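You operate a simulated robot arm through the tools that you are given. There is no shell and no other tool. Be economical: measure what you need, move in short steps, check, and stop when the job is done.

You run a simulated robot arm. Do the job below in one go: nothing can be reset, and whatever is moved stays where it is left.

JOB
Swap the blue shim for the size on the plate card.
Fine: slacken the black knob, blue shim into the orange slot, new shim in its place, black knob tight on its mark. The crusher is locked off; leave it so.

It is judged by the outcome, as a careful person would: the job done as asked, and still so three seconds after it is handed in. It fails if anything else is knocked over, pushed out of place, dropped, spilled or broken.

ROBOT AND FRAMES
A 6-joint arm with a two-finger parallel gripper, fixed in place. Base frame: the origin is at the foot of the arm, x ahead of it, y to its left, z up. Readings come in cm, rad, newtons and seconds.
With the tool pointing down near the work surface it reaches from about 20 to 84 cm from the base axis. Its first joint turns from -2.897 to 2.897 rad. Payload 3.91 kg.
The tool frame sits at the grasp point between the pads (the TCP): z along the fingers, y along the line on which they close. The tips reach 3 cm beyond it. Largest opening 11 cm; finger width 2, thickness 1; the body of the gripper, 4.8 by 11.2 cm, starts 5.5 cm behind the TCP.
Orientation is that of the tool frame in the base frame, as a unit quaternion [x, y, z, w]. With the fingers straight down and closing along the base's y, the tool's x points along the base's -x, its y along +y and its z along -z.

CONTROLS
- The arm moves only by the tool move_arm. Its argument "steps" is a list of rows, each a list of 7 numbers: the shift along the tool's x, y, z in m, then the turn, a rotation vector about the tool's x, y, z in rad, then the closure in counts, from 0 (fully open) to 255 (shut). In form: [[x, y, z, ax, ay, az, grip], ...]. A call has 1 to 20 rows; each row is the pose to reach, as a shift and turn from the pose commanded when the call began, along the tool's axes at that moment. A row lasts 0.2 s, in which the tool goes at most 5 cm and 0.15 rad; a call with a longer step from one row to the next is refused whole, and so is a gripper value outside its range. Where a pose cannot be reached the arm comes as near as it can. A force on the tool above 90 N (or 10 N above the force at the start of the call, whichever is more), or a blocked arm, ends the call early, and 0.2 s more pass. Each finger travels about 10.8 cm/s and halts on what it meets, pressing with about 23 N; the grip force reading is that of the motor and also rises with nothing between the fingers. The clock runs only during rows and for 0.2 s after the last one: add rows that repeat a pose to give the fingers time. It gives the time, the measured TCP pose, the force on the tool (base axes), the opening and the grip force at its end, in the units of the frame above (readings bear some noise), and new pictures: "pictures" is both (left out), scene, wrist or none.
- Cameras (640 x 400 px; columns grow to the right, rows downward): "scene" is fixed at [40.04, -65.03, 141.89]; the picture's right is [0.75, 0.66, 0.00], its down [0.61, -0.69, -0.40] and it looks along [-0.26, 0.30, -0.92] (base axes); focal length 355 px, centre (320, 200). "wrist" rides on the gripper at [7.7, 0.7, -11.4] in the tool frame; the picture's right is [-0.09, 1.00, 0.00], its down [-0.80, -0.07, -0.59] and it looks along [-0.59, -0.05, 0.80] (tool axes); focal length 270 px, centre (320, 200). There is no depth. A picture from a camera that has moved, and an enlarged one, comes with that camera's place and axes in the base frame and with its lens.
- slide_trunk(by): slides the trunk up (or, below 0, down) by that many cm; the arm rides with it, the base frame stays. It gives what a move gives, with no picture.
- zoom(camera, box): a new picture of the part [left, top, right, bottom] of that camera's present view, enlarged. The clock stands still meanwhile.
- close_job(): hands the job in; it is judged then, once.

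Work in short steps. Places have to be worked out from the pictures, the camera data and where the tool is seen: move nearer, look again, correct. Check each grasp and each placing, and mend what went wrong. You have 120 turns and 170 pictures in all, those below and enlarged ones among them. Open the gripper and draw the arm clear of the work before you hand the job in, unless the task says otherwise; then end with one line.

The tools are called after ">>>" by a JSON object that holds its "op" and its "data". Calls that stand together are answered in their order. move_arm: Moves the arm, as the interface text tells. Its arguments: {"type":"object","properties":{"steps":{"type":"array","items":{"type":"array","items":{"type":"number"}}},"pictures":{"type":"string","enum":["both","scene","wrist","none"]}},"required":["steps"]} The other tools are called the same way: slide_trunk (by) slides the trunk up or down; zoom (camera, box) takes an enlarged picture of a part of a camera's view; close_job () hands the job in.

At the start:

```text
time_s: 0.0
tool_pos: [35.51, -31.78, 99.2]
ee_rot: [0.0, 1.0, -0.001, 0.0]
ft_force: [0.0, 0.3, -0.4]
grip_width: 11.01
grip_force: 0.0
trunk travel left (down, up): [-35.0, 19.0]
```

scene: 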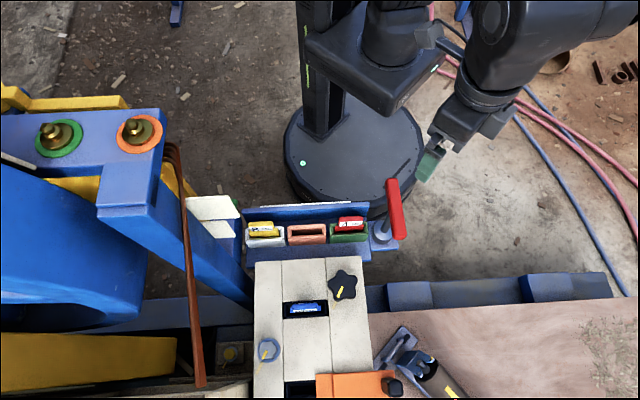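
wrist: 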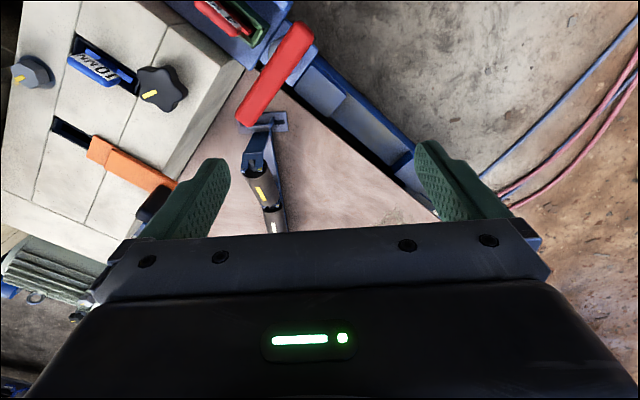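

The scene shows a block with a blue shim in a slot, a black star knob, a rack with three coloured slots, and a red lever (the lock-off, probably). I zoom in to read the labels and marks.

>>> {"op": "zoom", "data": {"camera": "scene", "box": [180, 170, 420, 320]}}

>>> {"op": "zoom", "data": {"camera": "scene", "box": [220, 250, 480, 400]}}

>>> {"op": "zoom", "data": {"camera": "wrist", "box": [0, 0, 320, 200]}}

```text
2.67 times, centred on (300, 245) of scene
camera zoom: at [40.04, -65.03, 141.89], right [0.75, 0.66, 0.0], down [0.61, -0.69, -0.4], along [-0.26, 0.3, -0.92], focal length 946 px, centre (373, 80)
```

zoom: 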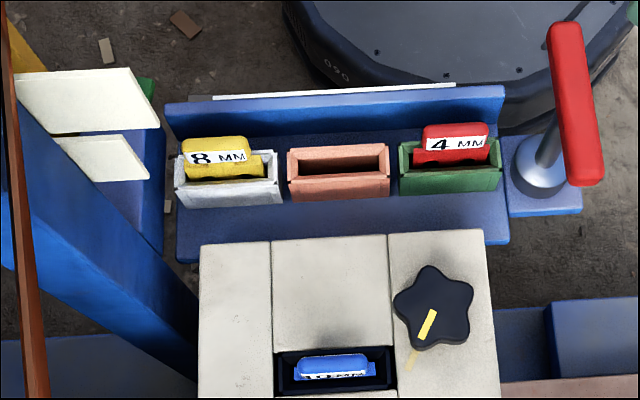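

```text
2.46 times, centred on (350, 325) of scene
camera zoom: at [40.04, -65.03, 141.89], right [0.75, 0.66, 0.0], down [0.61, -0.69, -0.4], along [-0.26, 0.3, -0.92], focal length 874 px, centre (246, -108)
```

zoom: 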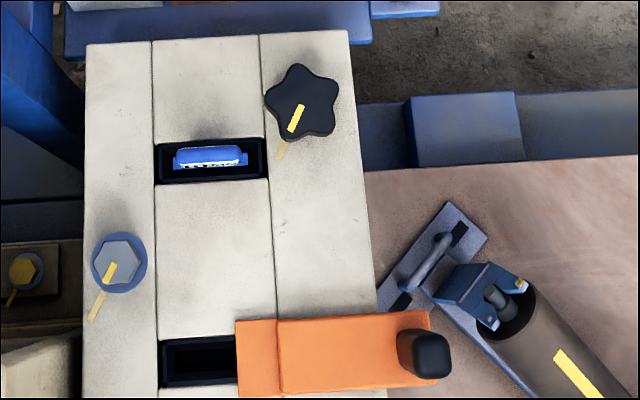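

```text
2.00 times, centred on (160, 100) of wrist
camera zoom: at [27.78, -31.12, 110.51], right [0.09, 1.0, 0.0], down [0.8, -0.07, 0.59], along [0.59, -0.05, -0.8], focal length 541 px, centre (640, 400)
```

zoom: 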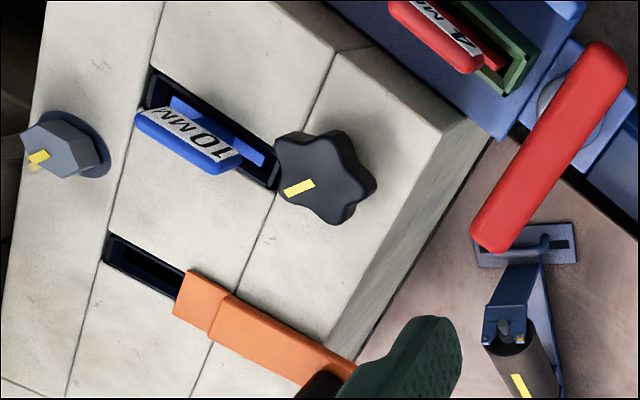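

The knob is at about (35,-53,72), the blue shim about (32.6,-61.5), the rack about (28,-42) to (15,-54). The plate card is not readable from here, so I turn the wrist camera to look from the base side over the rack.

>>> {"op": "move_arm", "data": {"steps": [[0.03, -0.015, 0, 0, 0, 0.142, 0], [0.06, -0.03, 0, 0, 0, 0.284, 0], [0.09, -0.045, 0, 0, 0, 0.426, 0], [0.12, -0.06, 0, 0, 0, 0.568, 0], [0.14, -0.07, 0, 0, 0, 0.71, 0], [0.155, -0.08, 0, 0, 0, 0.85, 0], [0.155, -0.08, 0, 0, 0, 0.85, 0]]}}

```text
time_s: 1.6
tool_pos: [19.92, -39.83, 99.13]
ee_rot: [0.413, 0.911, 0.0, -0.001]
ft_force: [-0.3, -0.2, 0.7]
grip_width: 11.0
grip_force: 0.0
trunk travel left (down, up): [-35.0, 19.0]
camera wrist: at [15.41, -33.59, 110.52], right [0.81, 0.59, 0.0], down [0.47, -0.65, 0.59], along [0.35, -0.48, -0.8], focal length 270 px, centre (320, 200)
```

scene: 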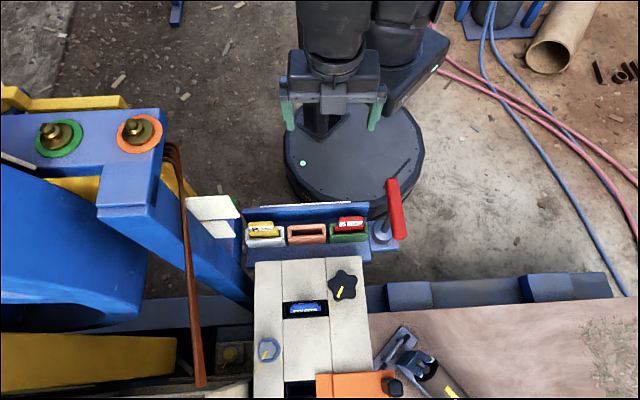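
wrist: 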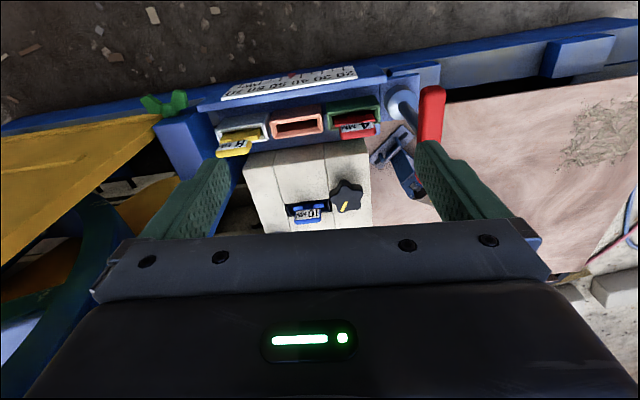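

The rack scale and a green clip at left of it show now. I zoom for text.

>>> {"op": "zoom", "data": {"camera": "wrist", "box": [110, 40, 430, 240]}}

>>> {"op": "zoom", "data": {"camera": "scene", "box": [0, 80, 260, 240]}}

```text
2.00 times, centred on (270, 140) of wrist
camera zoom: at [15.41, -33.59, 110.52], right [0.81, 0.59, 0.0], down [0.47, -0.65, 0.59], along [0.35, -0.48, -0.8], focal length 541 px, centre (420, 320)
```

zoom: 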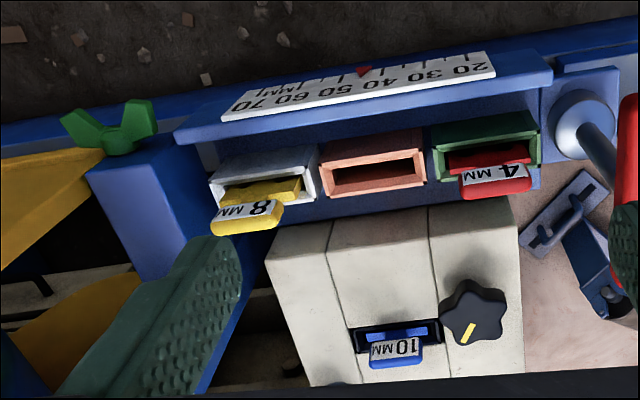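

```text
2.46 times, centred on (130, 160) of scene
camera zoom: at [40.04, -65.03, 141.89], right [0.75, 0.66, 0.0], down [0.61, -0.69, -0.4], along [-0.26, 0.3, -0.92], focal length 874 px, centre (788, 298)
```

zoom: 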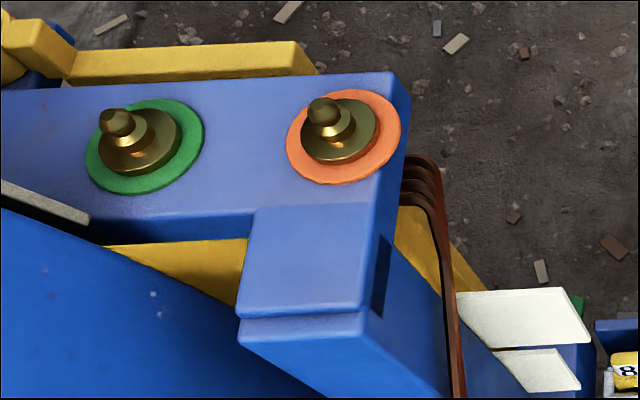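

The card beside the rack is hidden by the left finger, standing higher than the rack. I move left, lift and tilt the gripper forward to look at it.

>>> {"op": "move_arm", "data": {"steps": [[0.01, -0.02, -0.01, 0, -0.14, 0, 0], [0.02, -0.04, -0.02, 0, -0.28, 0, 0], [0.03, -0.06, -0.03, 0, -0.42, 0, 0], [0.038, -0.073, -0.03, 0, -0.56, 0, 0], [0.038, -0.073, -0.03, 0, -0.6, 0, 0], [0.038, -0.073, -0.03, 0, -0.6, 0, 0]], "pictures": "both"}}

```text
time_s: 3.0
tool_pos: [11.9, -41.85, 102.24]
ee_rot: [0.394, 0.87, -0.122, 0.269]
ft_force: [0.1, 0.1, -0.5]
grip_width: 10.98
grip_force: 0.0
trunk travel left (down, up): [-35.0, 19.0]
camera wrist: at [3.96, -31.71, 107.24], right [0.8, 0.6, 0.05], down [0.16, -0.29, 0.94], along [0.58, -0.74, -0.33], focal length 270 px, centre (320, 200)
```

scene: 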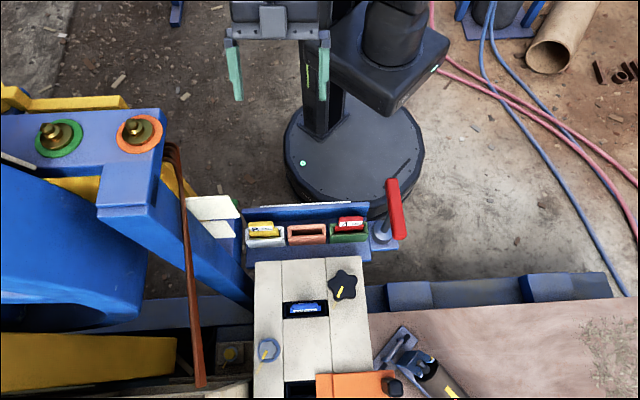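
wrist: 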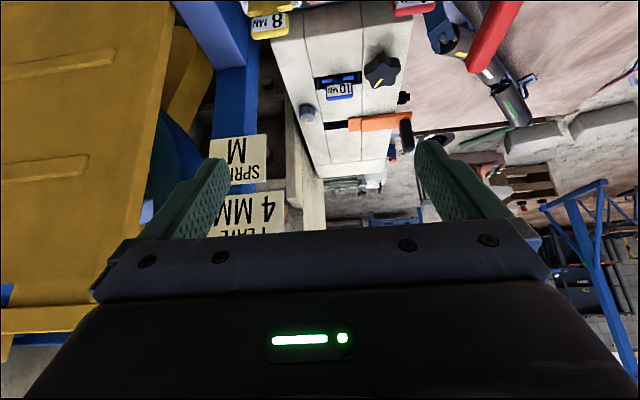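

Two cards: one "PLA.. 4 MM" and one "SPRI.. M". Zoom to confirm.

>>> {"op": "zoom", "data": {"camera": "wrist", "box": [180, 110, 340, 240]}}

>>> {"op": "zoom", "data": {"camera": "wrist", "box": [220, 0, 540, 200]}}

```text
3.08 times, centred on (260, 175) of wrist
camera zoom: at [3.96, -31.71, 107.24], right [0.8, 0.6, 0.05], down [0.16, -0.29, 0.94], along [0.58, -0.74, -0.33], focal length 832 px, centre (505, 277)
```

zoom: 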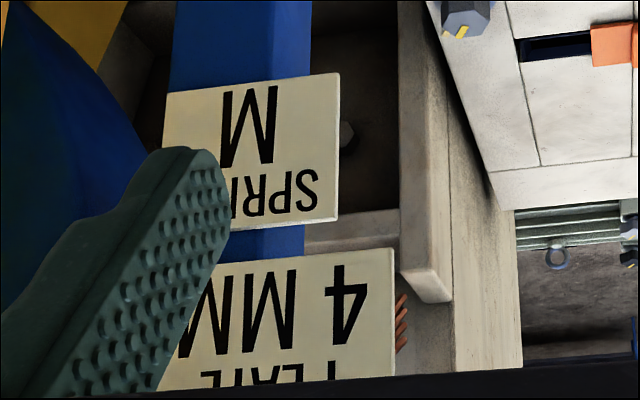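

```text
2.00 times, centred on (380, 100) of wrist
camera zoom: at [3.96, -31.71, 107.24], right [0.8, 0.6, 0.05], down [0.16, -0.29, 0.94], along [0.58, -0.74, -0.33], focal length 541 px, centre (200, 400)
```

zoom: 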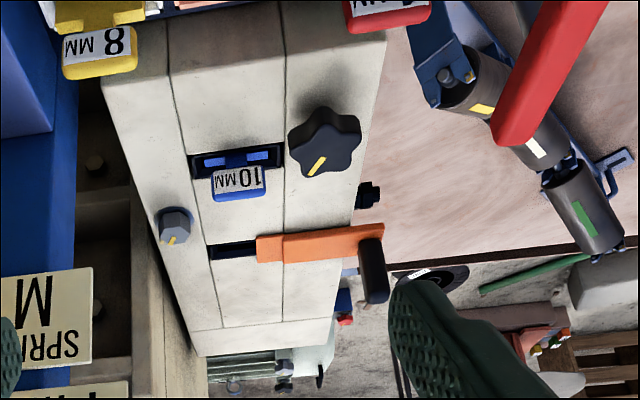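

The plate card reads 4 MM, so the red shim (green slot) is the new one. I level the gripper and move over the block for accurate positions.

>>> {"op": "move_arm", "data": {"steps": [[-0.02, 0.01, 0.0, 0, 0.0, 0, 0], [-0.045, 0.02, 0.04, 0, 0.14, 0, 0], [-0.07, 0.03, 0.07, 0, 0.28, 0, 0], [-0.09, 0.04, 0.1, 0, 0.42, 0, 0], [-0.11, 0.05, 0.13, 0, 0.55, 0, 0], [-0.121, 0.054, 0.146, 0, 0.6, 0, 0], [-0.121, 0.054, 0.146, 0, 0.6, 0, 0]], "pictures": "wrist"}}

```text
time_s: 4.6
tool_pos: [27.99, -51.87, 97.04]
ee_rot: [0.413, 0.911, 0.0, -0.001]
ft_force: [0.0, -0.1, -1.0]
grip_width: 11.03
grip_force: 0.1
trunk travel left (down, up): [-35.0, 19.0]
camera wrist: at [23.56, -45.59, 108.4], right [0.81, 0.59, 0.0], down [0.48, -0.65, 0.59], along [0.35, -0.48, -0.8], focal length 270 px, centre (320, 200)
```

wrist: 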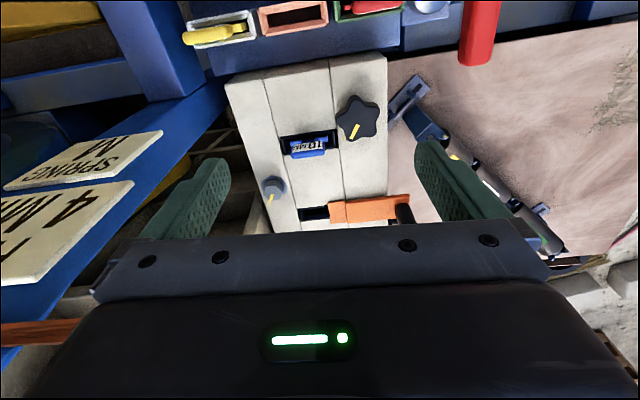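

Good view. Zoom on the block and the rack for pixel measurements.

>>> {"op": "zoom", "data": {"camera": "wrist", "box": [220, 80, 420, 220]}}

>>> {"op": "zoom", "data": {"camera": "wrist", "box": [170, 0, 430, 90]}}

>>> {"op": "zoom", "data": {"camera": "scene", "box": [230, 190, 390, 330]}}

```text
2.86 times, centred on (320, 150) of wrist
camera zoom: at [23.56, -45.59, 108.4], right [0.81, 0.59, 0.0], down [0.48, -0.65, 0.59], along [0.35, -0.48, -0.8], focal length 772 px, centre (320, 343)
```

zoom: 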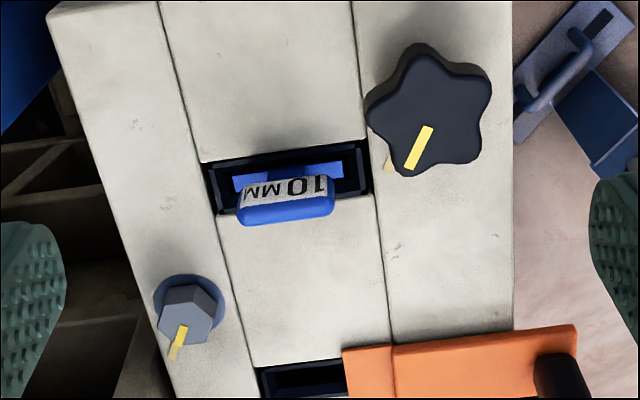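

```text
2.46 times, centred on (300, 45) of wrist
camera zoom: at [23.56, -45.59, 108.4], right [0.81, 0.59, 0.0], down [0.48, -0.65, 0.59], along [0.35, -0.48, -0.8], focal length 665 px, centre (369, 582)
```

zoom: 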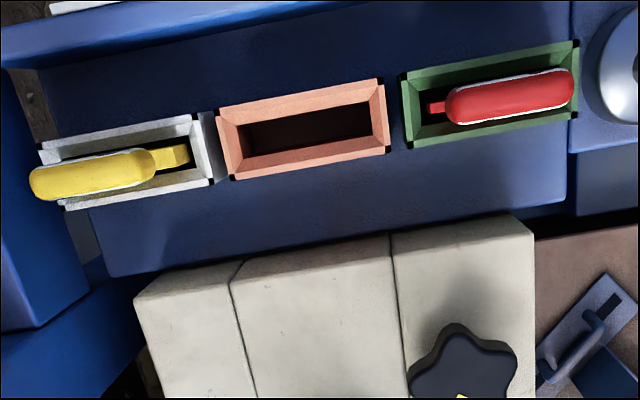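

```text
2.86 times, centred on (310, 260) of scene
camera zoom: at [40.04, -65.03, 141.89], right [0.75, 0.66, 0.0], down [0.61, -0.69, -0.4], along [-0.26, 0.3, -0.92], focal length 1014 px, centre (349, 29)
```

zoom: 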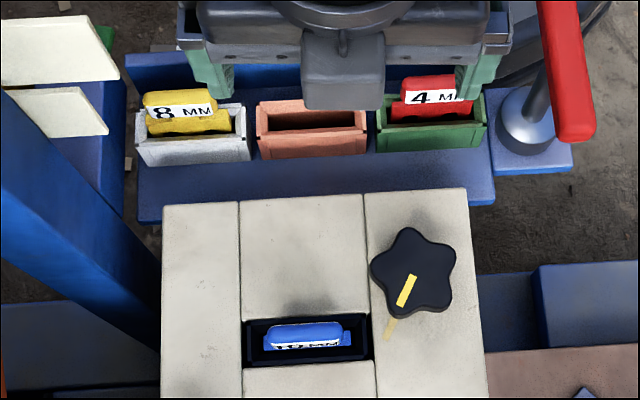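

Triangulated: knob top centre ≈ (35.6,-52.9,72.4), block top ≈70, blue handle top ≈ (32.7,-61,72.5). I go above the knob with the finger line along one lobe (yaw −10°), staying 9 cm up to check.

>>> {"op": "move_arm", "data": {"steps": [[-0.015, 0.013, 0.035, 0, 0, 0.05, 0], [-0.03, 0.026, 0.07, 0, 0, 0.1, 0], [-0.045, 0.04, 0.105, 0, 0, 0.15, 0], [-0.0575, 0.0507, 0.14, 0, 0, 0.183, 0], [-0.0575, 0.0507, 0.15, 0, 0, 0.183, 0], [-0.0575, 0.0507, 0.15, 0, 0, 0.183, 0]]}}

```text
time_s: 6.0
tool_pos: [35.63, -53.01, 81.85]
ee_rot: [0.494, 0.869, 0.0, 0.0]
ft_force: [0.3, 0.4, 0.5]
grip_width: 11.0
grip_force: 0.1
trunk travel left (down, up): [-35.0, 19.0]
camera wrist: at [32.21, -45.96, 93.18], right [0.9, 0.43, 0.0], down [0.35, -0.72, 0.59], along [0.26, -0.54, -0.8], focal length 270 px, centre (320, 200)
```

scene: 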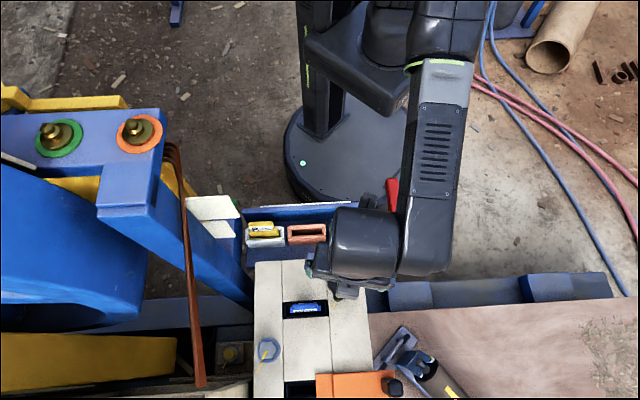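
wrist: 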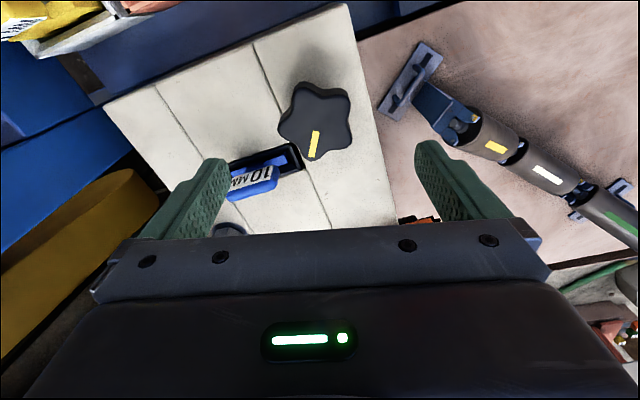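

The knob sits on the tool axis within 3 mm (shift −y a little), with a lobe toward the left finger and a valley toward the right. I descend to tips ~0.4 above the block.

>>> {"op": "move_arm", "data": {"steps": [[0, -0.003, 0.03, 0, 0, 0, 0], [0, -0.003, 0.055, 0, 0, 0, 0], [0, -0.003, 0.07, 0, 0, 0, 0], [0, -0.003, 0.08, 0, 0, 0, 0], [0, -0.003, 0.084, 0, 0, 0, 0]], "pictures": "wrist"}}

```text
time_s: 7.2
tool_pos: [35.45, -53.19, 73.61]
ee_rot: [0.494, 0.869, 0.0, -0.001]
ft_force: [-1.2, 0.9, 0.1]
grip_width: 11.01
grip_force: 0.1
trunk travel left (down, up): [-35.0, 19.0]
camera wrist: at [32.06, -46.12, 84.9], right [0.9, 0.43, 0.0], down [0.35, -0.72, 0.59], along [0.26, -0.54, -0.8], focal length 270 px, centre (320, 200)
```

wrist: 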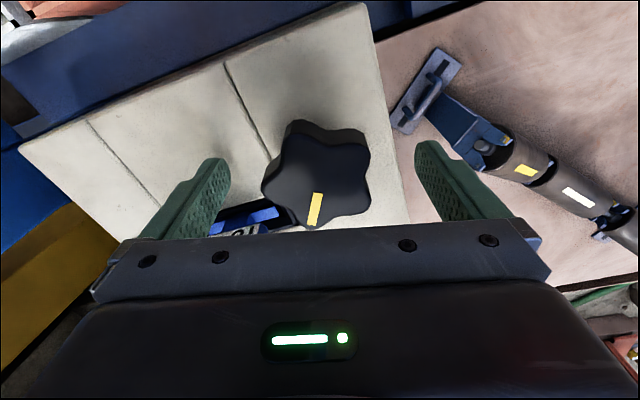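

Knob centred (another −2 mm in y). Close on the knob.

>>> {"op": "move_arm", "data": {"steps": [[0, -0.002, 0, 0, 0, 0, 60], [0, -0.002, 0, 0, 0, 0, 120], [0, -0.002, 0, 0, 0, 0, 180], [0, -0.002, 0, 0, 0, 0, 255], [0, -0.002, 0, 0, 0, 0, 255]], "pictures": "wrist"}}

```text
time_s: 8.4
tool_pos: [35.36, -53.09, 73.68]
ee_rot: [0.494, 0.87, -0.001, 0.0]
ft_force: [10.5, 5.5, -0.6]
grip_width: 5.81
grip_force: 45.4
trunk travel left (down, up): [-35.0, 19.0]
camera wrist: at [32.04, -46.13, 84.87], right [0.9, 0.43, 0.0], down [0.35, -0.72, 0.59], along [0.26, -0.54, -0.8], focal length 270 px, centre (320, 200)
```

wrist: 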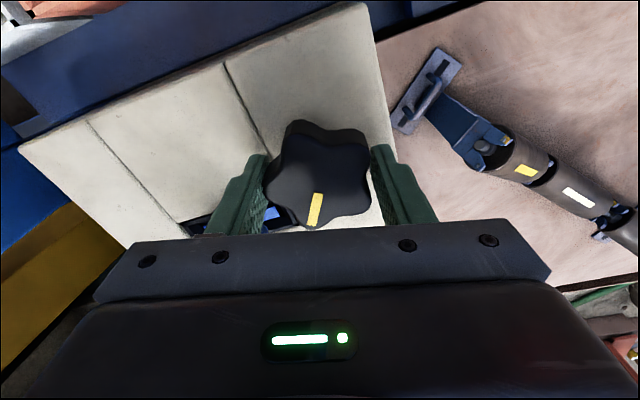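

Gripped at 5.8 cm, with a slight side load of 12 N which I relieve by +2 mm y. Now turn counter‑clockwise (seen from above) 0.6 rad and check.

>>> {"op": "move_arm", "data": {"steps": [[0, 0.002, 0, 0, 0, 0, 255], [0, 0.002, 0, 0, 0, -0.1, 255], [0, 0.002, 0, 0, 0, -0.2, 255], [0, 0.002, 0, 0, 0, -0.3, 255], [0, 0.002, 0, 0, 0, -0.4, 255], [0, 0.002, 0, 0, 0, -0.5, 255], [0, 0.002, 0, 0, 0, -0.6, 255]]}}

```text
time_s: 10.0
tool_pos: [35.37, -53.12, 73.55]
ee_rot: [0.214, 0.977, 0.0, 0.0]
ft_force: [5.8, 0.8, 1.4]
grip_width: 5.79
grip_force: 45.2
trunk travel left (down, up): [-35.0, 19.0]
camera wrist: at [28.75, -49.19, 84.87], right [0.5, 0.87, 0.0], down [0.7, -0.4, 0.59], along [0.52, -0.3, -0.8], focal length 270 px, centre (320, 200)
```

scene: 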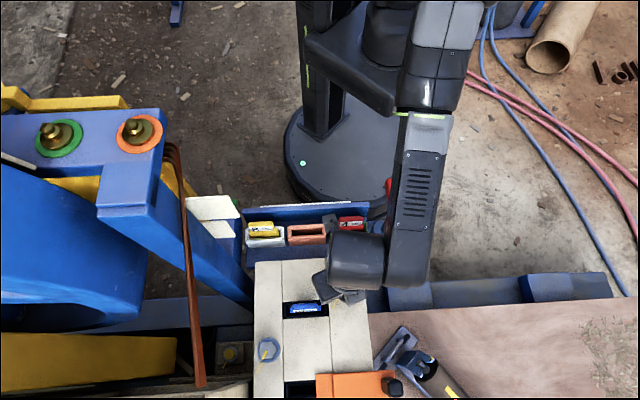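
wrist: 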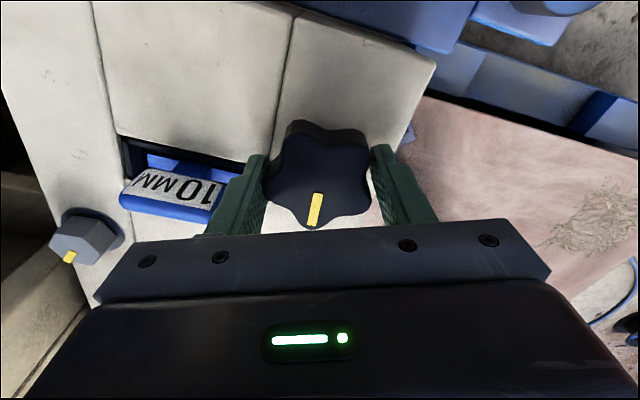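

The knob turns with the gripper at low force. Continue to about 95° total.

>>> {"op": "move_arm", "data": {"steps": [[0, 0, 0, 0, 0, -0.12, 255], [0, 0, 0, 0, 0, -0.24, 255], [0, 0, 0, 0, 0, -0.36, 255], [0, 0, 0, 0, 0, -0.48, 255], [0, 0, 0, 0, 0, -0.6, 255], [0, 0, 0, 0, 0, -0.72, 255], [0, 0, 0, 0, 0, -0.84, 255], [0, 0, 0, 0, 0, -0.96, 255], [0, 0, 0, 0, 0, -1.05, 255]]}}

```text
time_s: 12.0
tool_pos: [35.47, -52.94, 73.56]
ee_rot: [-0.305, 0.952, 0.0, 0.0]
ft_force: [2.6, 10.6, -1.9]
grip_width: 5.76
grip_force: 45.6
trunk travel left (down, up): [-35.0, 19.0]
camera wrist: at [28.79, -56.85, 84.88], right [-0.51, 0.86, 0.0], down [0.69, 0.41, 0.59], along [0.51, 0.3, -0.8], focal length 270 px, centre (320, 200)
```

scene: 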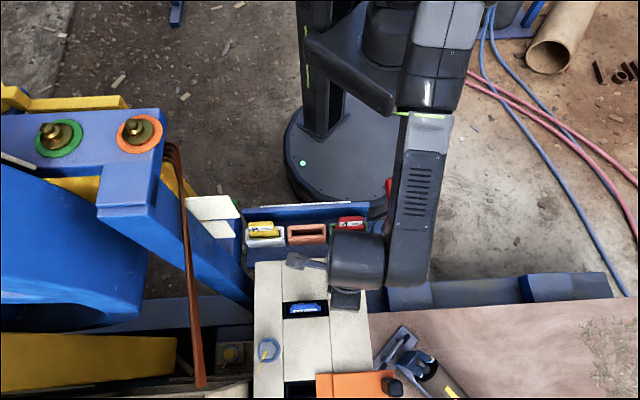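
wrist: 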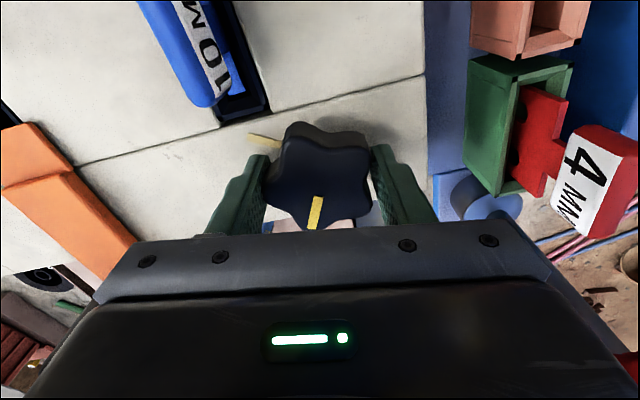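

Knob slackened ~95°, its mark is clearly off the block's mark. I release it and rise.

>>> {"op": "move_arm", "data": {"steps": [[0, 0, 0, 0, 0, 0, 100], [0, 0, 0, 0, 0, 0, 70], [0, 0, 0, 0, 0, 0, 70], [0, 0, -0.04, 0, 0, 0, 70], [0, 0, -0.08, 0, 0, 0, 70], [0, 0, -0.12, 0, 0, 0, 70], [0, 0, -0.12, 0, 0, 0, 70]]}}

```text
time_s: 13.6
tool_pos: [35.65, -53.08, 85.73]
ee_rot: [-0.304, 0.953, 0.0, 0.0]
ft_force: [-0.3, -0.7, 0.2]
grip_width: 7.97
grip_force: 0.2
trunk travel left (down, up): [-35.0, 19.0]
camera wrist: at [28.97, -56.92, 97.03], right [-0.5, 0.86, 0.0], down [0.69, 0.41, 0.59], along [0.51, 0.3, -0.8], focal length 270 px, centre (320, 200)
```

scene: 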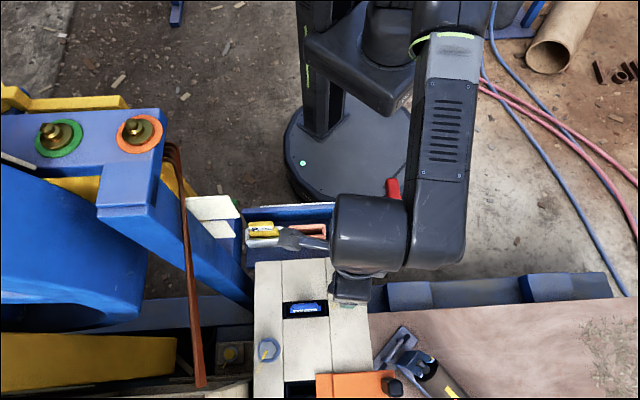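
wrist: 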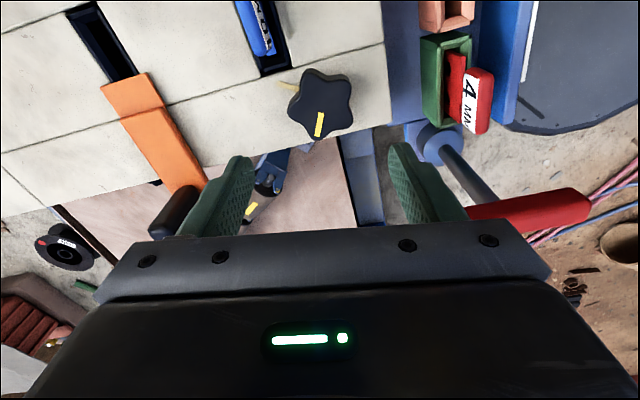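

Seam directions show the block lies at exactly 45°, so the shim slots run along (0.71,0.71). I move over the blue shim with the fingers closing across its thickness (tool y at 135°).

>>> {"op": "move_arm", "data": {"steps": [[0.02, -0.015, 0, 0, 0, -0.06, 70], [0.045, -0.03, 0.005, 0, 0, -0.12, 70], [0.07, -0.047, 0.015, 0, 0, -0.168, 70], [0.07, -0.047, 0.017, 0, 0, -0.168, 70], [0.07, -0.047, 0.017, 0, 0, -0.168, 70]]}}

```text
time_s: 14.8
tool_pos: [32.47, -61.05, 83.9]
ee_rot: [-0.383, 0.924, 0.0, 0.0]
ft_force: [-0.3, 0.1, -0.1]
grip_width: 7.98
grip_force: 0.1
trunk travel left (down, up): [-35.0, 19.0]
camera wrist: at [26.54, -65.93, 95.2], right [-0.64, 0.77, 0.0], down [0.62, 0.52, 0.59], along [0.46, 0.38, -0.8], focal length 270 px, centre (320, 200)
```

scene: 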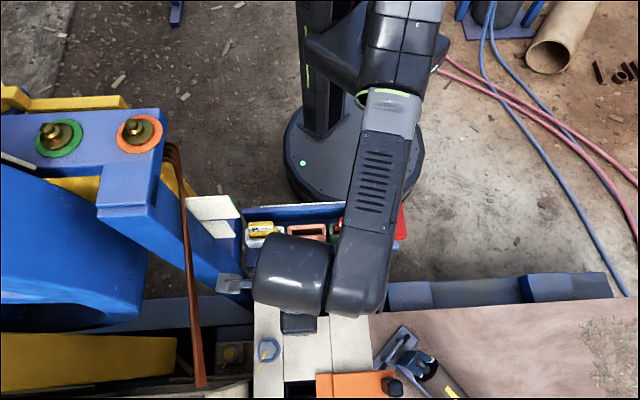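
wrist: 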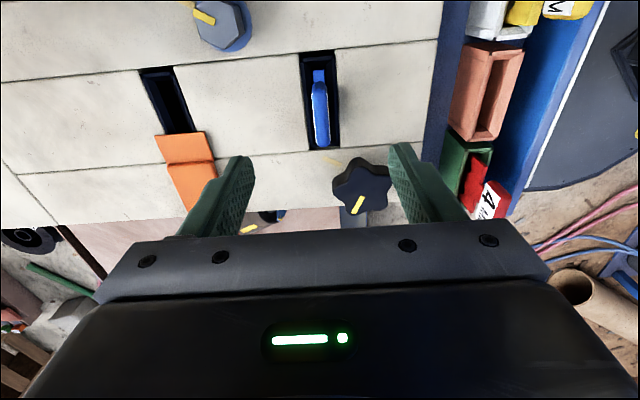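

The handle lies right on the tool axis. Zoom to see the handle in detail.

>>> {"op": "zoom", "data": {"camera": "wrist", "box": [270, 40, 430, 220]}}

>>> {"op": "zoom", "data": {"camera": "wrist", "box": [400, 0, 600, 220]}}

```text
2.22 times, centred on (350, 130) of wrist
camera zoom: at [26.54, -65.93, 95.2], right [-0.64, 0.77, 0.0], down [0.62, 0.52, 0.59], along [0.46, 0.38, -0.8], focal length 601 px, centre (253, 356)
```

zoom: 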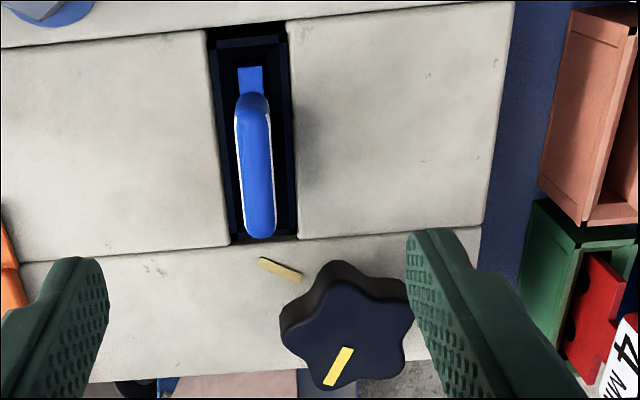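

```text
1.82 times, centred on (500, 110) of wrist
camera zoom: at [26.54, -65.93, 95.2], right [-0.64, 0.77, 0.0], down [0.62, 0.52, 0.59], along [0.46, 0.38, -0.8], focal length 491 px, centre (-7, 364)
```

zoom: 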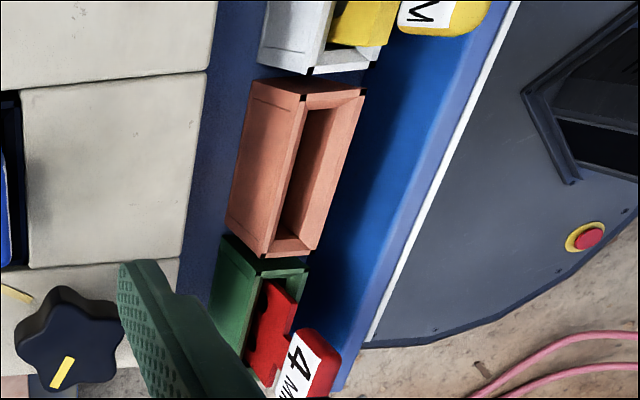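

Aligned. Descend around the handle (tips stay above the block), and look before closing.

>>> {"op": "move_arm", "data": {"steps": [[0, 0, 0.04, 0, 0, 0, 70], [0, 0, 0.075, 0, 0, 0, 70], [0, 0, 0.095, 0, 0, 0, 70], [0, 0, 0.102, 0, 0, 0, 70], [0, 0, 0.102, 0, 0, 0, 70]], "pictures": "wrist"}}

```text
time_s: 16.0
tool_pos: [32.38, -61.07, 73.64]
ee_rot: [-0.383, 0.924, 0.0, 0.0]
ft_force: [0.6, -0.2, 0.2]
grip_width: 7.97
grip_force: 0.1
trunk travel left (down, up): [-35.0, 19.0]
camera wrist: at [26.44, -65.89, 84.9], right [-0.64, 0.77, 0.0], down [0.62, 0.52, 0.59], along [0.46, 0.38, -0.8], focal length 270 px, centre (320, 200)
```

wrist: 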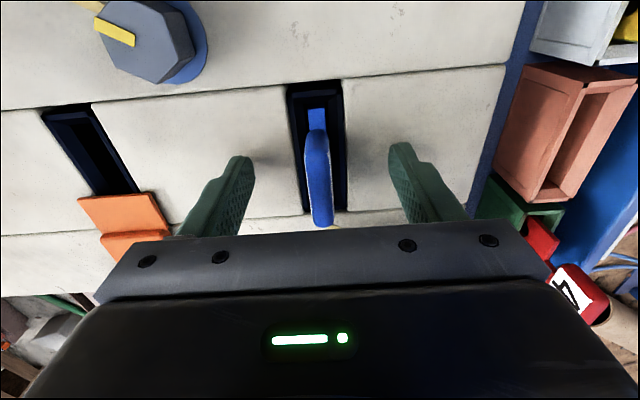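

The handle is centred between the fingers. Close on it.

>>> {"op": "move_arm", "data": {"steps": [[0, 0, 0, 0, 0, 0, 130], [0, 0, 0, 0, 0, 0, 190], [0, 0, 0, 0, 0, 0, 255], [0, 0, 0, 0, 0, 0, 255], [0, 0, 0, 0, 0, 0, 255]], "pictures": "wrist"}}

```text
time_s: 17.2
tool_pos: [32.4, -60.88, 73.54]
ee_rot: [-0.383, 0.924, 0.0, 0.001]
ft_force: [-0.2, -0.7, -0.7]
grip_width: 1.26
grip_force: 22.9
trunk travel left (down, up): [-35.0, 19.0]
camera wrist: at [26.44, -65.88, 84.91], right [-0.64, 0.77, 0.0], down [0.62, 0.52, 0.59], along [0.46, 0.38, -0.8], focal length 270 px, centre (320, 200)
```

wrist: 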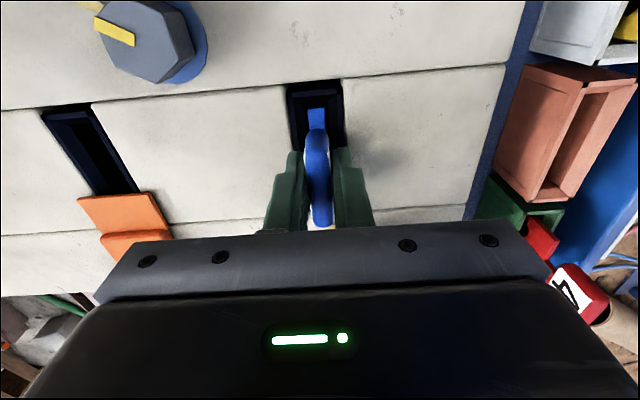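

Held at 1.26 cm. Lift gently.

>>> {"op": "move_arm", "data": {"steps": [[0, 0, -0.01, 0, 0, 0, 255], [0, 0, -0.02, 0, 0, 0, 255], [0, 0, -0.035, 0, 0, 0, 255], [0, 0, -0.05, 0, 0, 0, 255], [0, 0, -0.065, 0, 0, 0, 255], [0, 0, -0.08, 0, 0, 0, 255], [0, 0, -0.095, 0, 0, 0, 255], [0, 0, -0.095, 0, 0, 0, 255]]}}

```text
time_s: 19.0
tool_pos: [32.47, -60.9, 83.01]
ee_rot: [-0.383, 0.924, 0.0, 0.0]
ft_force: [-0.2, -0.1, -3.8]
grip_width: 1.27
grip_force: 22.9
trunk travel left (down, up): [-35.0, 19.0]
camera wrist: at [26.5, -65.82, 94.39], right [-0.64, 0.77, 0.0], down [0.62, 0.52, 0.59], along [0.46, 0.38, -0.8], focal length 270 px, centre (320, 200)
```

scene: 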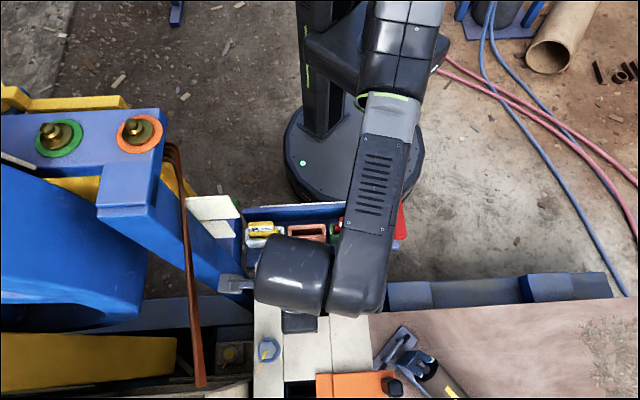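
wrist: 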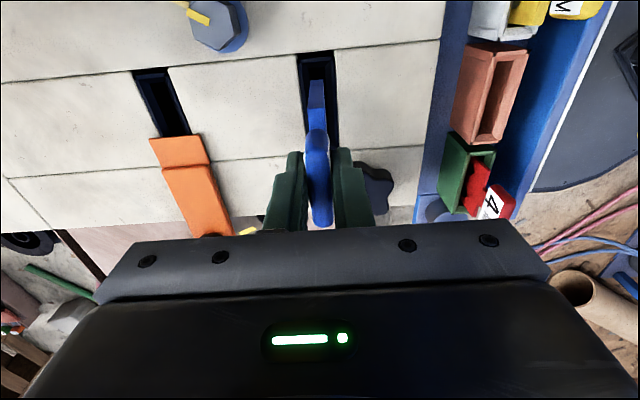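

The shim is free. The orange slot centre triangulates to ≈ (22.0,-48.8), rim z≈68; the card corner (18,-61,86) stays ~7 cm from the camera mount. I carry the shim level over the orange slot and check there.

>>> {"op": "move_arm", "data": {"steps": [[0, 0.02, -0.01, 0, 0, 0, 255], [-0.003, 0.05, -0.015, 0, 0, 0, 255], [-0.006, 0.08, -0.015, 0, 0, 0, 255], [-0.009, 0.11, -0.015, 0, 0, 0, 255], [-0.012, 0.14, -0.015, 0, 0, 0, 255], [-0.012, 0.159, -0.015, 0, 0, 0, 255], [-0.012, 0.159, -0.015, 0, 0, 0, 255]]}}

```text
time_s: 20.0
tool_pos: [27.18, -54.76, 84.42]
ee_rot: [-0.403, 0.915, -0.012, -0.005]
ft_force: [31.5, -59.6, -22.9]
grip_width: 1.28
grip_force: 23.0
trunk travel left (down, up): [-35.0, 19.0]
stopped in row 4: the force on the tool passed its limit (the readings are from after the stop); the commanded pose is now the measured one
camera wrist: at [21.46, -59.67, 95.91], right [-0.68, 0.74, -0.02], down [0.59, 0.56, 0.58], along [0.44, 0.38, -0.81], focal length 270 px, centre (320, 200)
```

scene: 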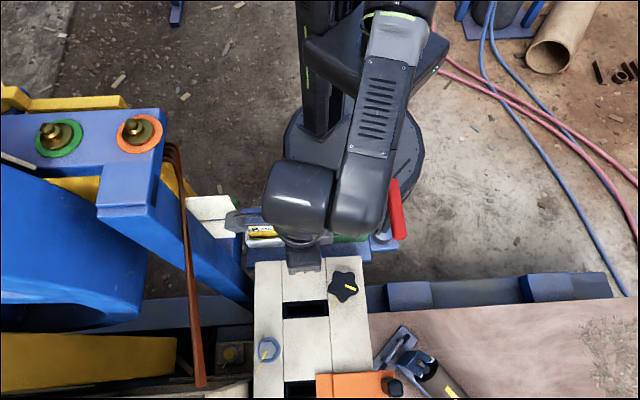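
wrist: 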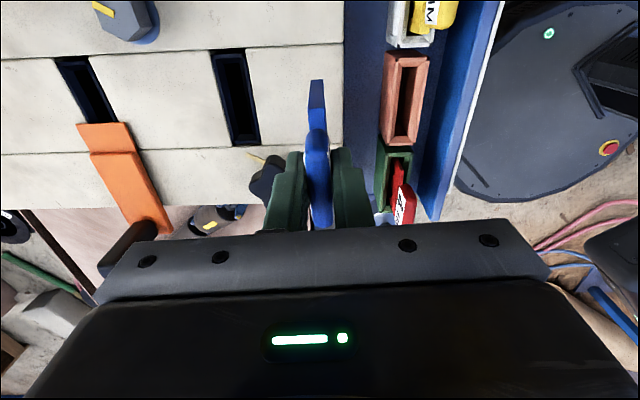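

The camera mount touched the cards at left. I back off the way I came and up, then check the cards.

>>> {"op": "move_arm", "data": {"steps": [[0, -0.015, 0, 0, 0, 0, 255], [0, -0.04, 0, 0, 0, 0, 255], [0, -0.06, -0.02, 0, 0, 0, 255], [0, -0.06, -0.05, 0, 0, 0, 255], [0, -0.06, -0.05, 0, 0, 0, 255]]}}

>>> {"op": "zoom", "data": {"camera": "scene", "box": [150, 130, 400, 290]}}

```text
time_s: 21.2
tool_pos: [30.88, -57.99, 90.07]
ee_rot: [-0.396, 0.918, -0.013, -0.004]
ft_force: [0.1, -0.6, -2.8]
grip_width: 1.29
grip_force: 23.3
trunk travel left (down, up): [-35.0, 19.0]
camera wrist: at [25.1, -62.76, 101.55], right [-0.67, 0.75, -0.02], down [0.6, 0.55, 0.58], along [0.45, 0.37, -0.81], focal length 270 px, centre (320, 200)
```

scene: 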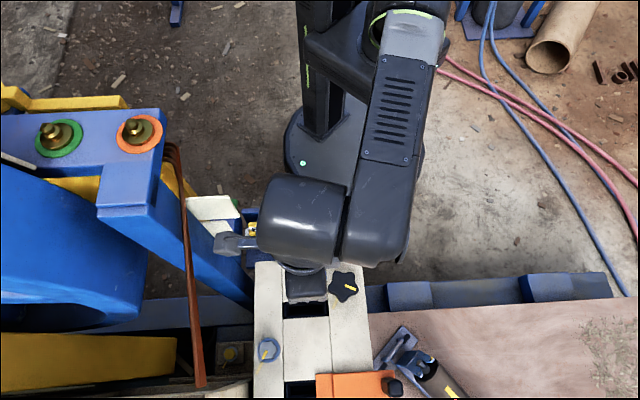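
wrist: 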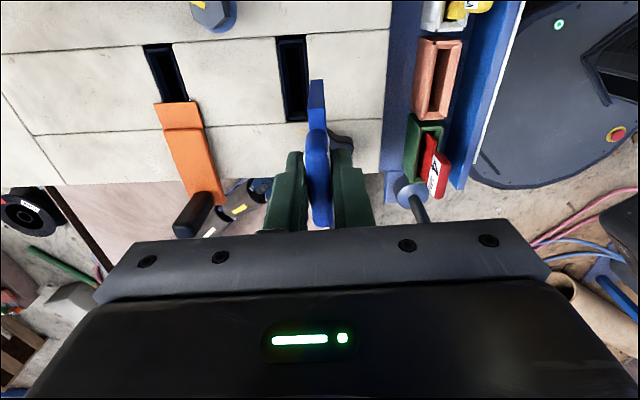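

```text
2.50 times, centred on (275, 210) of scene
camera zoom: at [40.04, -65.03, 141.89], right [0.75, 0.66, 0.0], down [0.61, -0.69, -0.4], along [-0.26, 0.3, -0.92], focal length 887 px, centre (432, 175)
```

zoom: 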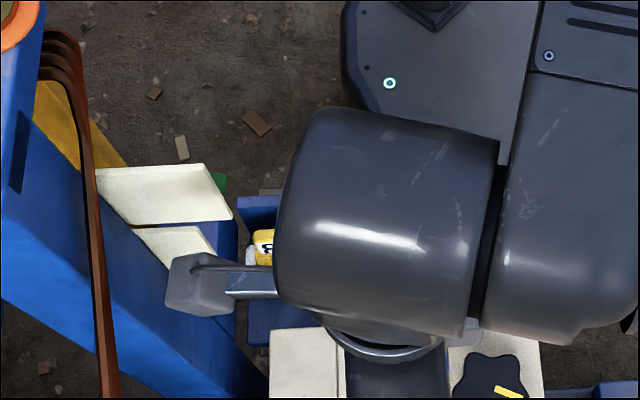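

The cards are unmoved (fixed, spanning z≈86–102 at the corner ≈(19,-60)). I straighten the tool, shift 5 cm to the +x/+y side along the slots so the mount passes the cards with room, and cross at this height.

>>> {"op": "move_arm", "data": {"steps": [[-0.03, 0, 0, -0.021, -0.017, 0.029, 255], [-0.055, 0, 0, -0.021, -0.017, 0.029, 255], [-0.055, 0.03, 0, -0.021, -0.017, 0.029, 255], [-0.055, 0.06, 0, -0.021, -0.017, 0.029, 255], [-0.055, 0.09, 0, -0.021, -0.017, 0.029, 255], [-0.055, 0.125, 0, -0.021, -0.017, 0.029, 255], [-0.055, 0.125, 0, -0.021, -0.017, 0.029, 255]]}}

```text
time_s: 22.8
tool_pos: [25.46, -45.31, 89.79]
ee_rot: [-0.383, 0.924, 0.0, 0.0]
ft_force: [0.3, 0.6, -4.0]
grip_width: 1.29
grip_force: 23.0
trunk travel left (down, up): [-35.0, 19.0]
camera wrist: at [19.61, -50.27, 101.12], right [-0.64, 0.77, 0.0], down [0.62, 0.52, 0.59], along [0.46, 0.38, -0.8], focal length 270 px, centre (320, 200)
```

scene: 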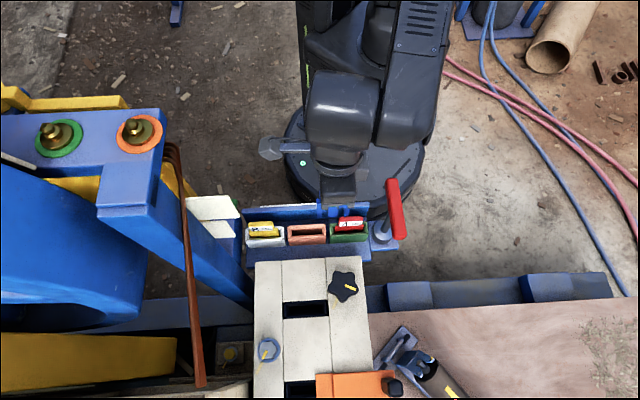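
wrist: 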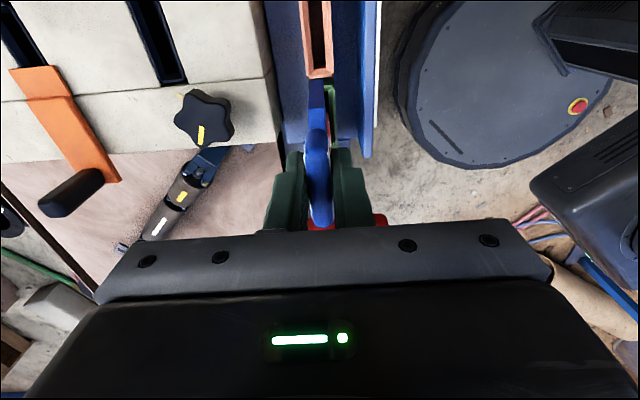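

Crossed cleanly. Now slide 5 cm back along the slot direction to sit over the orange slot, still high.

>>> {"op": "move_arm", "data": {"steps": [[0.02, 0, 0, 0, 0, 0, 255], [0.04, 0, 0.0, 0, 0, 0, 255], [0.049, 0, 0.02, 0, 0, 0, 255], [0.049, 0, 0.04, 0, 0, 0, 255], [0.049, 0, 0.05, 0, 0, 0, 255], [0.049, 0, 0.05, 0, 0, 0, 255]]}}

>>> {"op": "zoom", "data": {"camera": "wrist", "box": [220, 20, 420, 240]}}

```text
time_s: 24.2
tool_pos: [22.23, -49.0, 84.82]
ee_rot: [-0.383, 0.924, 0.0, 0.0]
ft_force: [0.0, 0.4, -3.4]
grip_width: 1.28
grip_force: 22.9
trunk travel left (down, up): [-35.0, 19.0]
camera wrist: at [16.33, -53.96, 96.12], right [-0.64, 0.77, 0.0], down [0.62, 0.52, 0.59], along [0.46, 0.38, -0.8], focal length 270 px, centre (320, 200)
```

scene: 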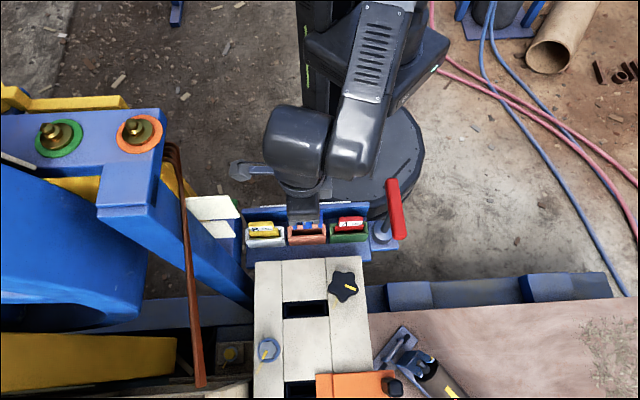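
wrist: 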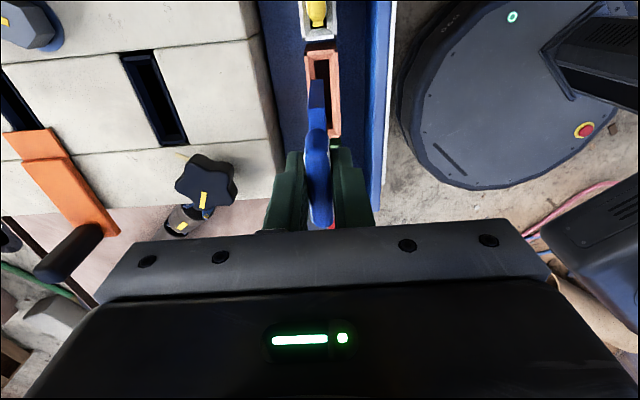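

```text
1.82 times, centred on (320, 130) of wrist
camera zoom: at [16.33, -53.96, 96.12], right [-0.64, 0.77, 0.0], down [0.62, 0.52, 0.59], along [0.46, 0.38, -0.8], focal length 491 px, centre (320, 327)
```

zoom: 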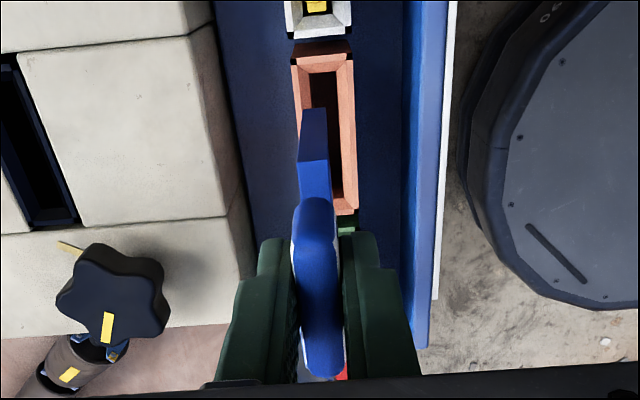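

Measured here: slot centre lies ~0.3 cm further along +slot and ~0.4 cm toward the base relative to the shim. I correct and lower to just above the rim, then look.

>>> {"op": "move_arm", "data": {"steps": [[-0.003, 0.0045, 0, 0, 0, 0, 255], [-0.003, 0.0045, 0.025, 0, 0, 0, 255], [-0.003, 0.0045, 0.045, 0, 0, 0, 255], [-0.003, 0.0045, 0.055, 0, 0, 0, 255], [-0.003, 0.0045, 0.055, 0, 0, 0, 255]]}}

>>> {"op": "zoom", "data": {"camera": "wrist", "box": [220, 20, 420, 240]}}

>>> {"op": "zoom", "data": {"camera": "scene", "box": [220, 170, 400, 280]}}

```text
time_s: 25.4
tool_pos: [21.92, -48.53, 79.32]
ee_rot: [-0.383, 0.924, 0.0, 0.0]
ft_force: [-5.2, -6.0, -3.7]
grip_width: 1.27
grip_force: 22.9
trunk travel left (down, up): [-35.0, 19.0]
camera wrist: at [16.03, -53.43, 90.53], right [-0.64, 0.77, 0.0], down [0.62, 0.52, 0.59], along [0.46, 0.38, -0.8], focal length 270 px, centre (320, 200)
```

scene: 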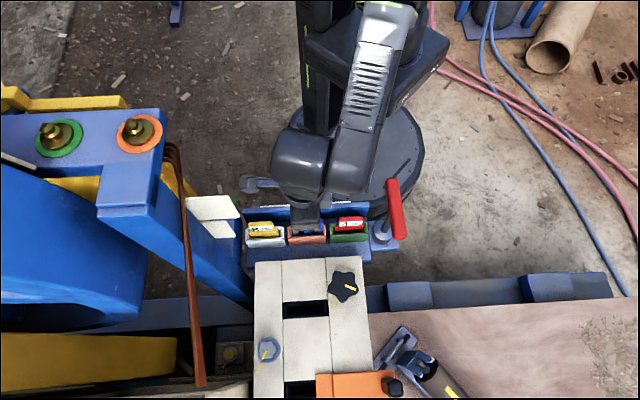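
wrist: 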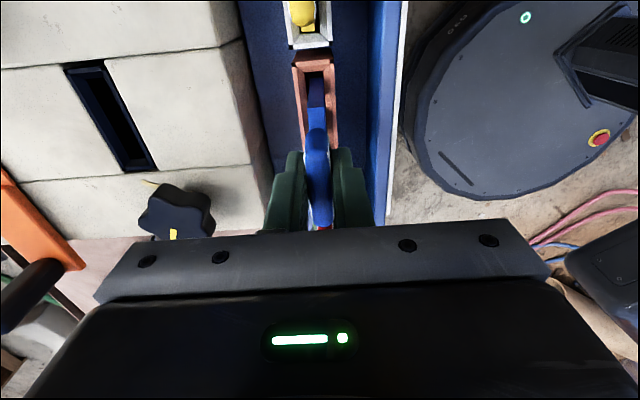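

```text
1.82 times, centred on (320, 130) of wrist
camera zoom: at [16.03, -53.43, 90.53], right [-0.64, 0.77, 0.0], down [0.62, 0.52, 0.59], along [0.46, 0.38, -0.8], focal length 491 px, centre (320, 327)
```

zoom: 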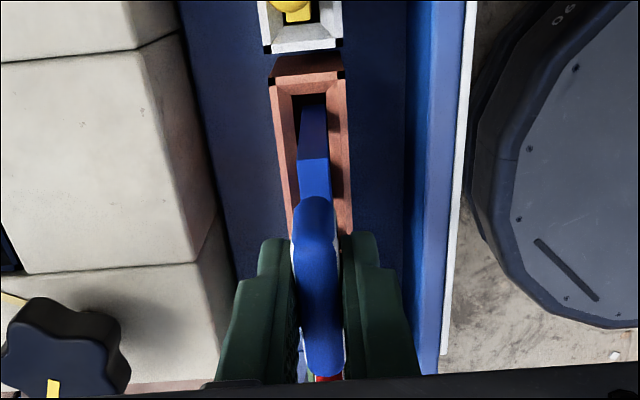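

```text
3.56 times, centred on (310, 225) of scene
camera zoom: at [40.04, -65.03, 141.89], right [0.75, 0.66, 0.0], down [0.61, -0.69, -0.4], along [-0.26, 0.3, -0.92], focal length 1262 px, centre (356, 111)
```

zoom: 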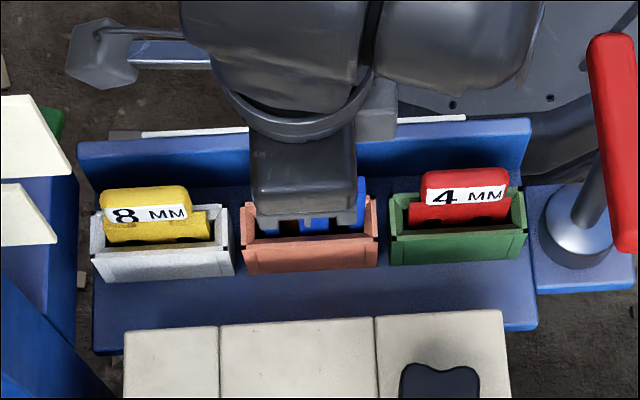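

Light side contact (8 N toward −slot) says the shim's front end touches the slot end; the scene view agrees. I shift back 3.5 mm and check force.

>>> {"op": "move_arm", "data": {"steps": [[0.002, 0, 0, 0, 0, 0, 255], [0.0035, 0, 0, 0, 0, 0, 255], [0.0035, 0, 0, 0, 0, 0, 255]], "pictures": "none"}}

>>> {"op": "zoom", "data": {"camera": "scene", "box": [270, 190, 350, 250]}}

>>> {"op": "zoom", "data": {"camera": "wrist", "box": [270, 30, 370, 150]}}

```text
time_s: 26.2
tool_pos: [21.82, -48.66, 79.28]
ee_rot: [-0.384, 0.924, 0.0, 0.0]
ft_force: [0.3, 0.1, -3.8]
grip_width: 1.27
grip_force: 22.8
trunk travel left (down, up): [-35.0, 19.0]
```

```text
6.67 times, centred on (310, 220) of scene
camera zoom: at [40.04, -65.03, 141.89], right [0.75, 0.66, 0.0], down [0.61, -0.69, -0.4], along [-0.26, 0.3, -0.92], focal length 2366 px, centre (387, 67)
```

zoom: 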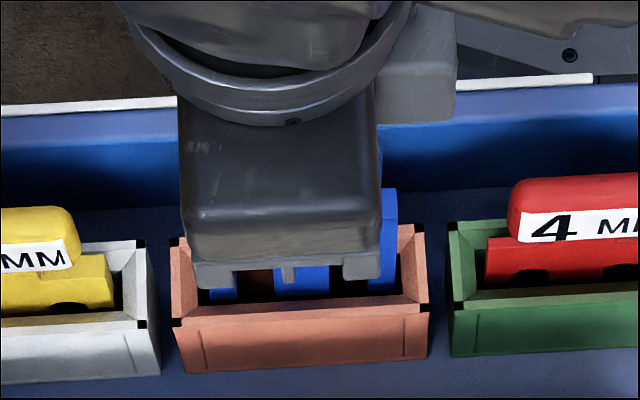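

```text
3.33 times, centred on (320, 90) of wrist
camera zoom: at [15.87, -53.58, 90.61], right [-0.64, 0.77, 0.0], down [0.62, 0.52, 0.59], along [0.46, 0.38, -0.8], focal length 901 px, centre (320, 567)
```

zoom: 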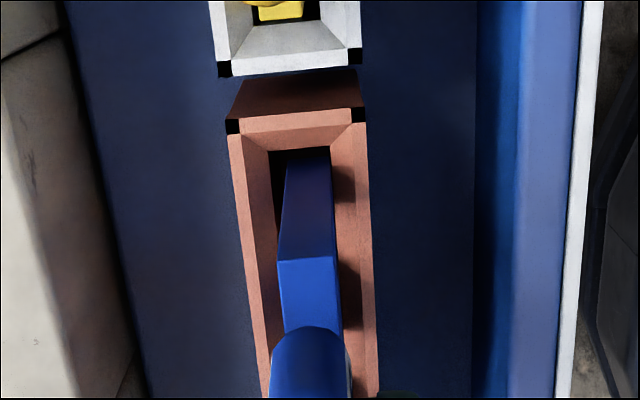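

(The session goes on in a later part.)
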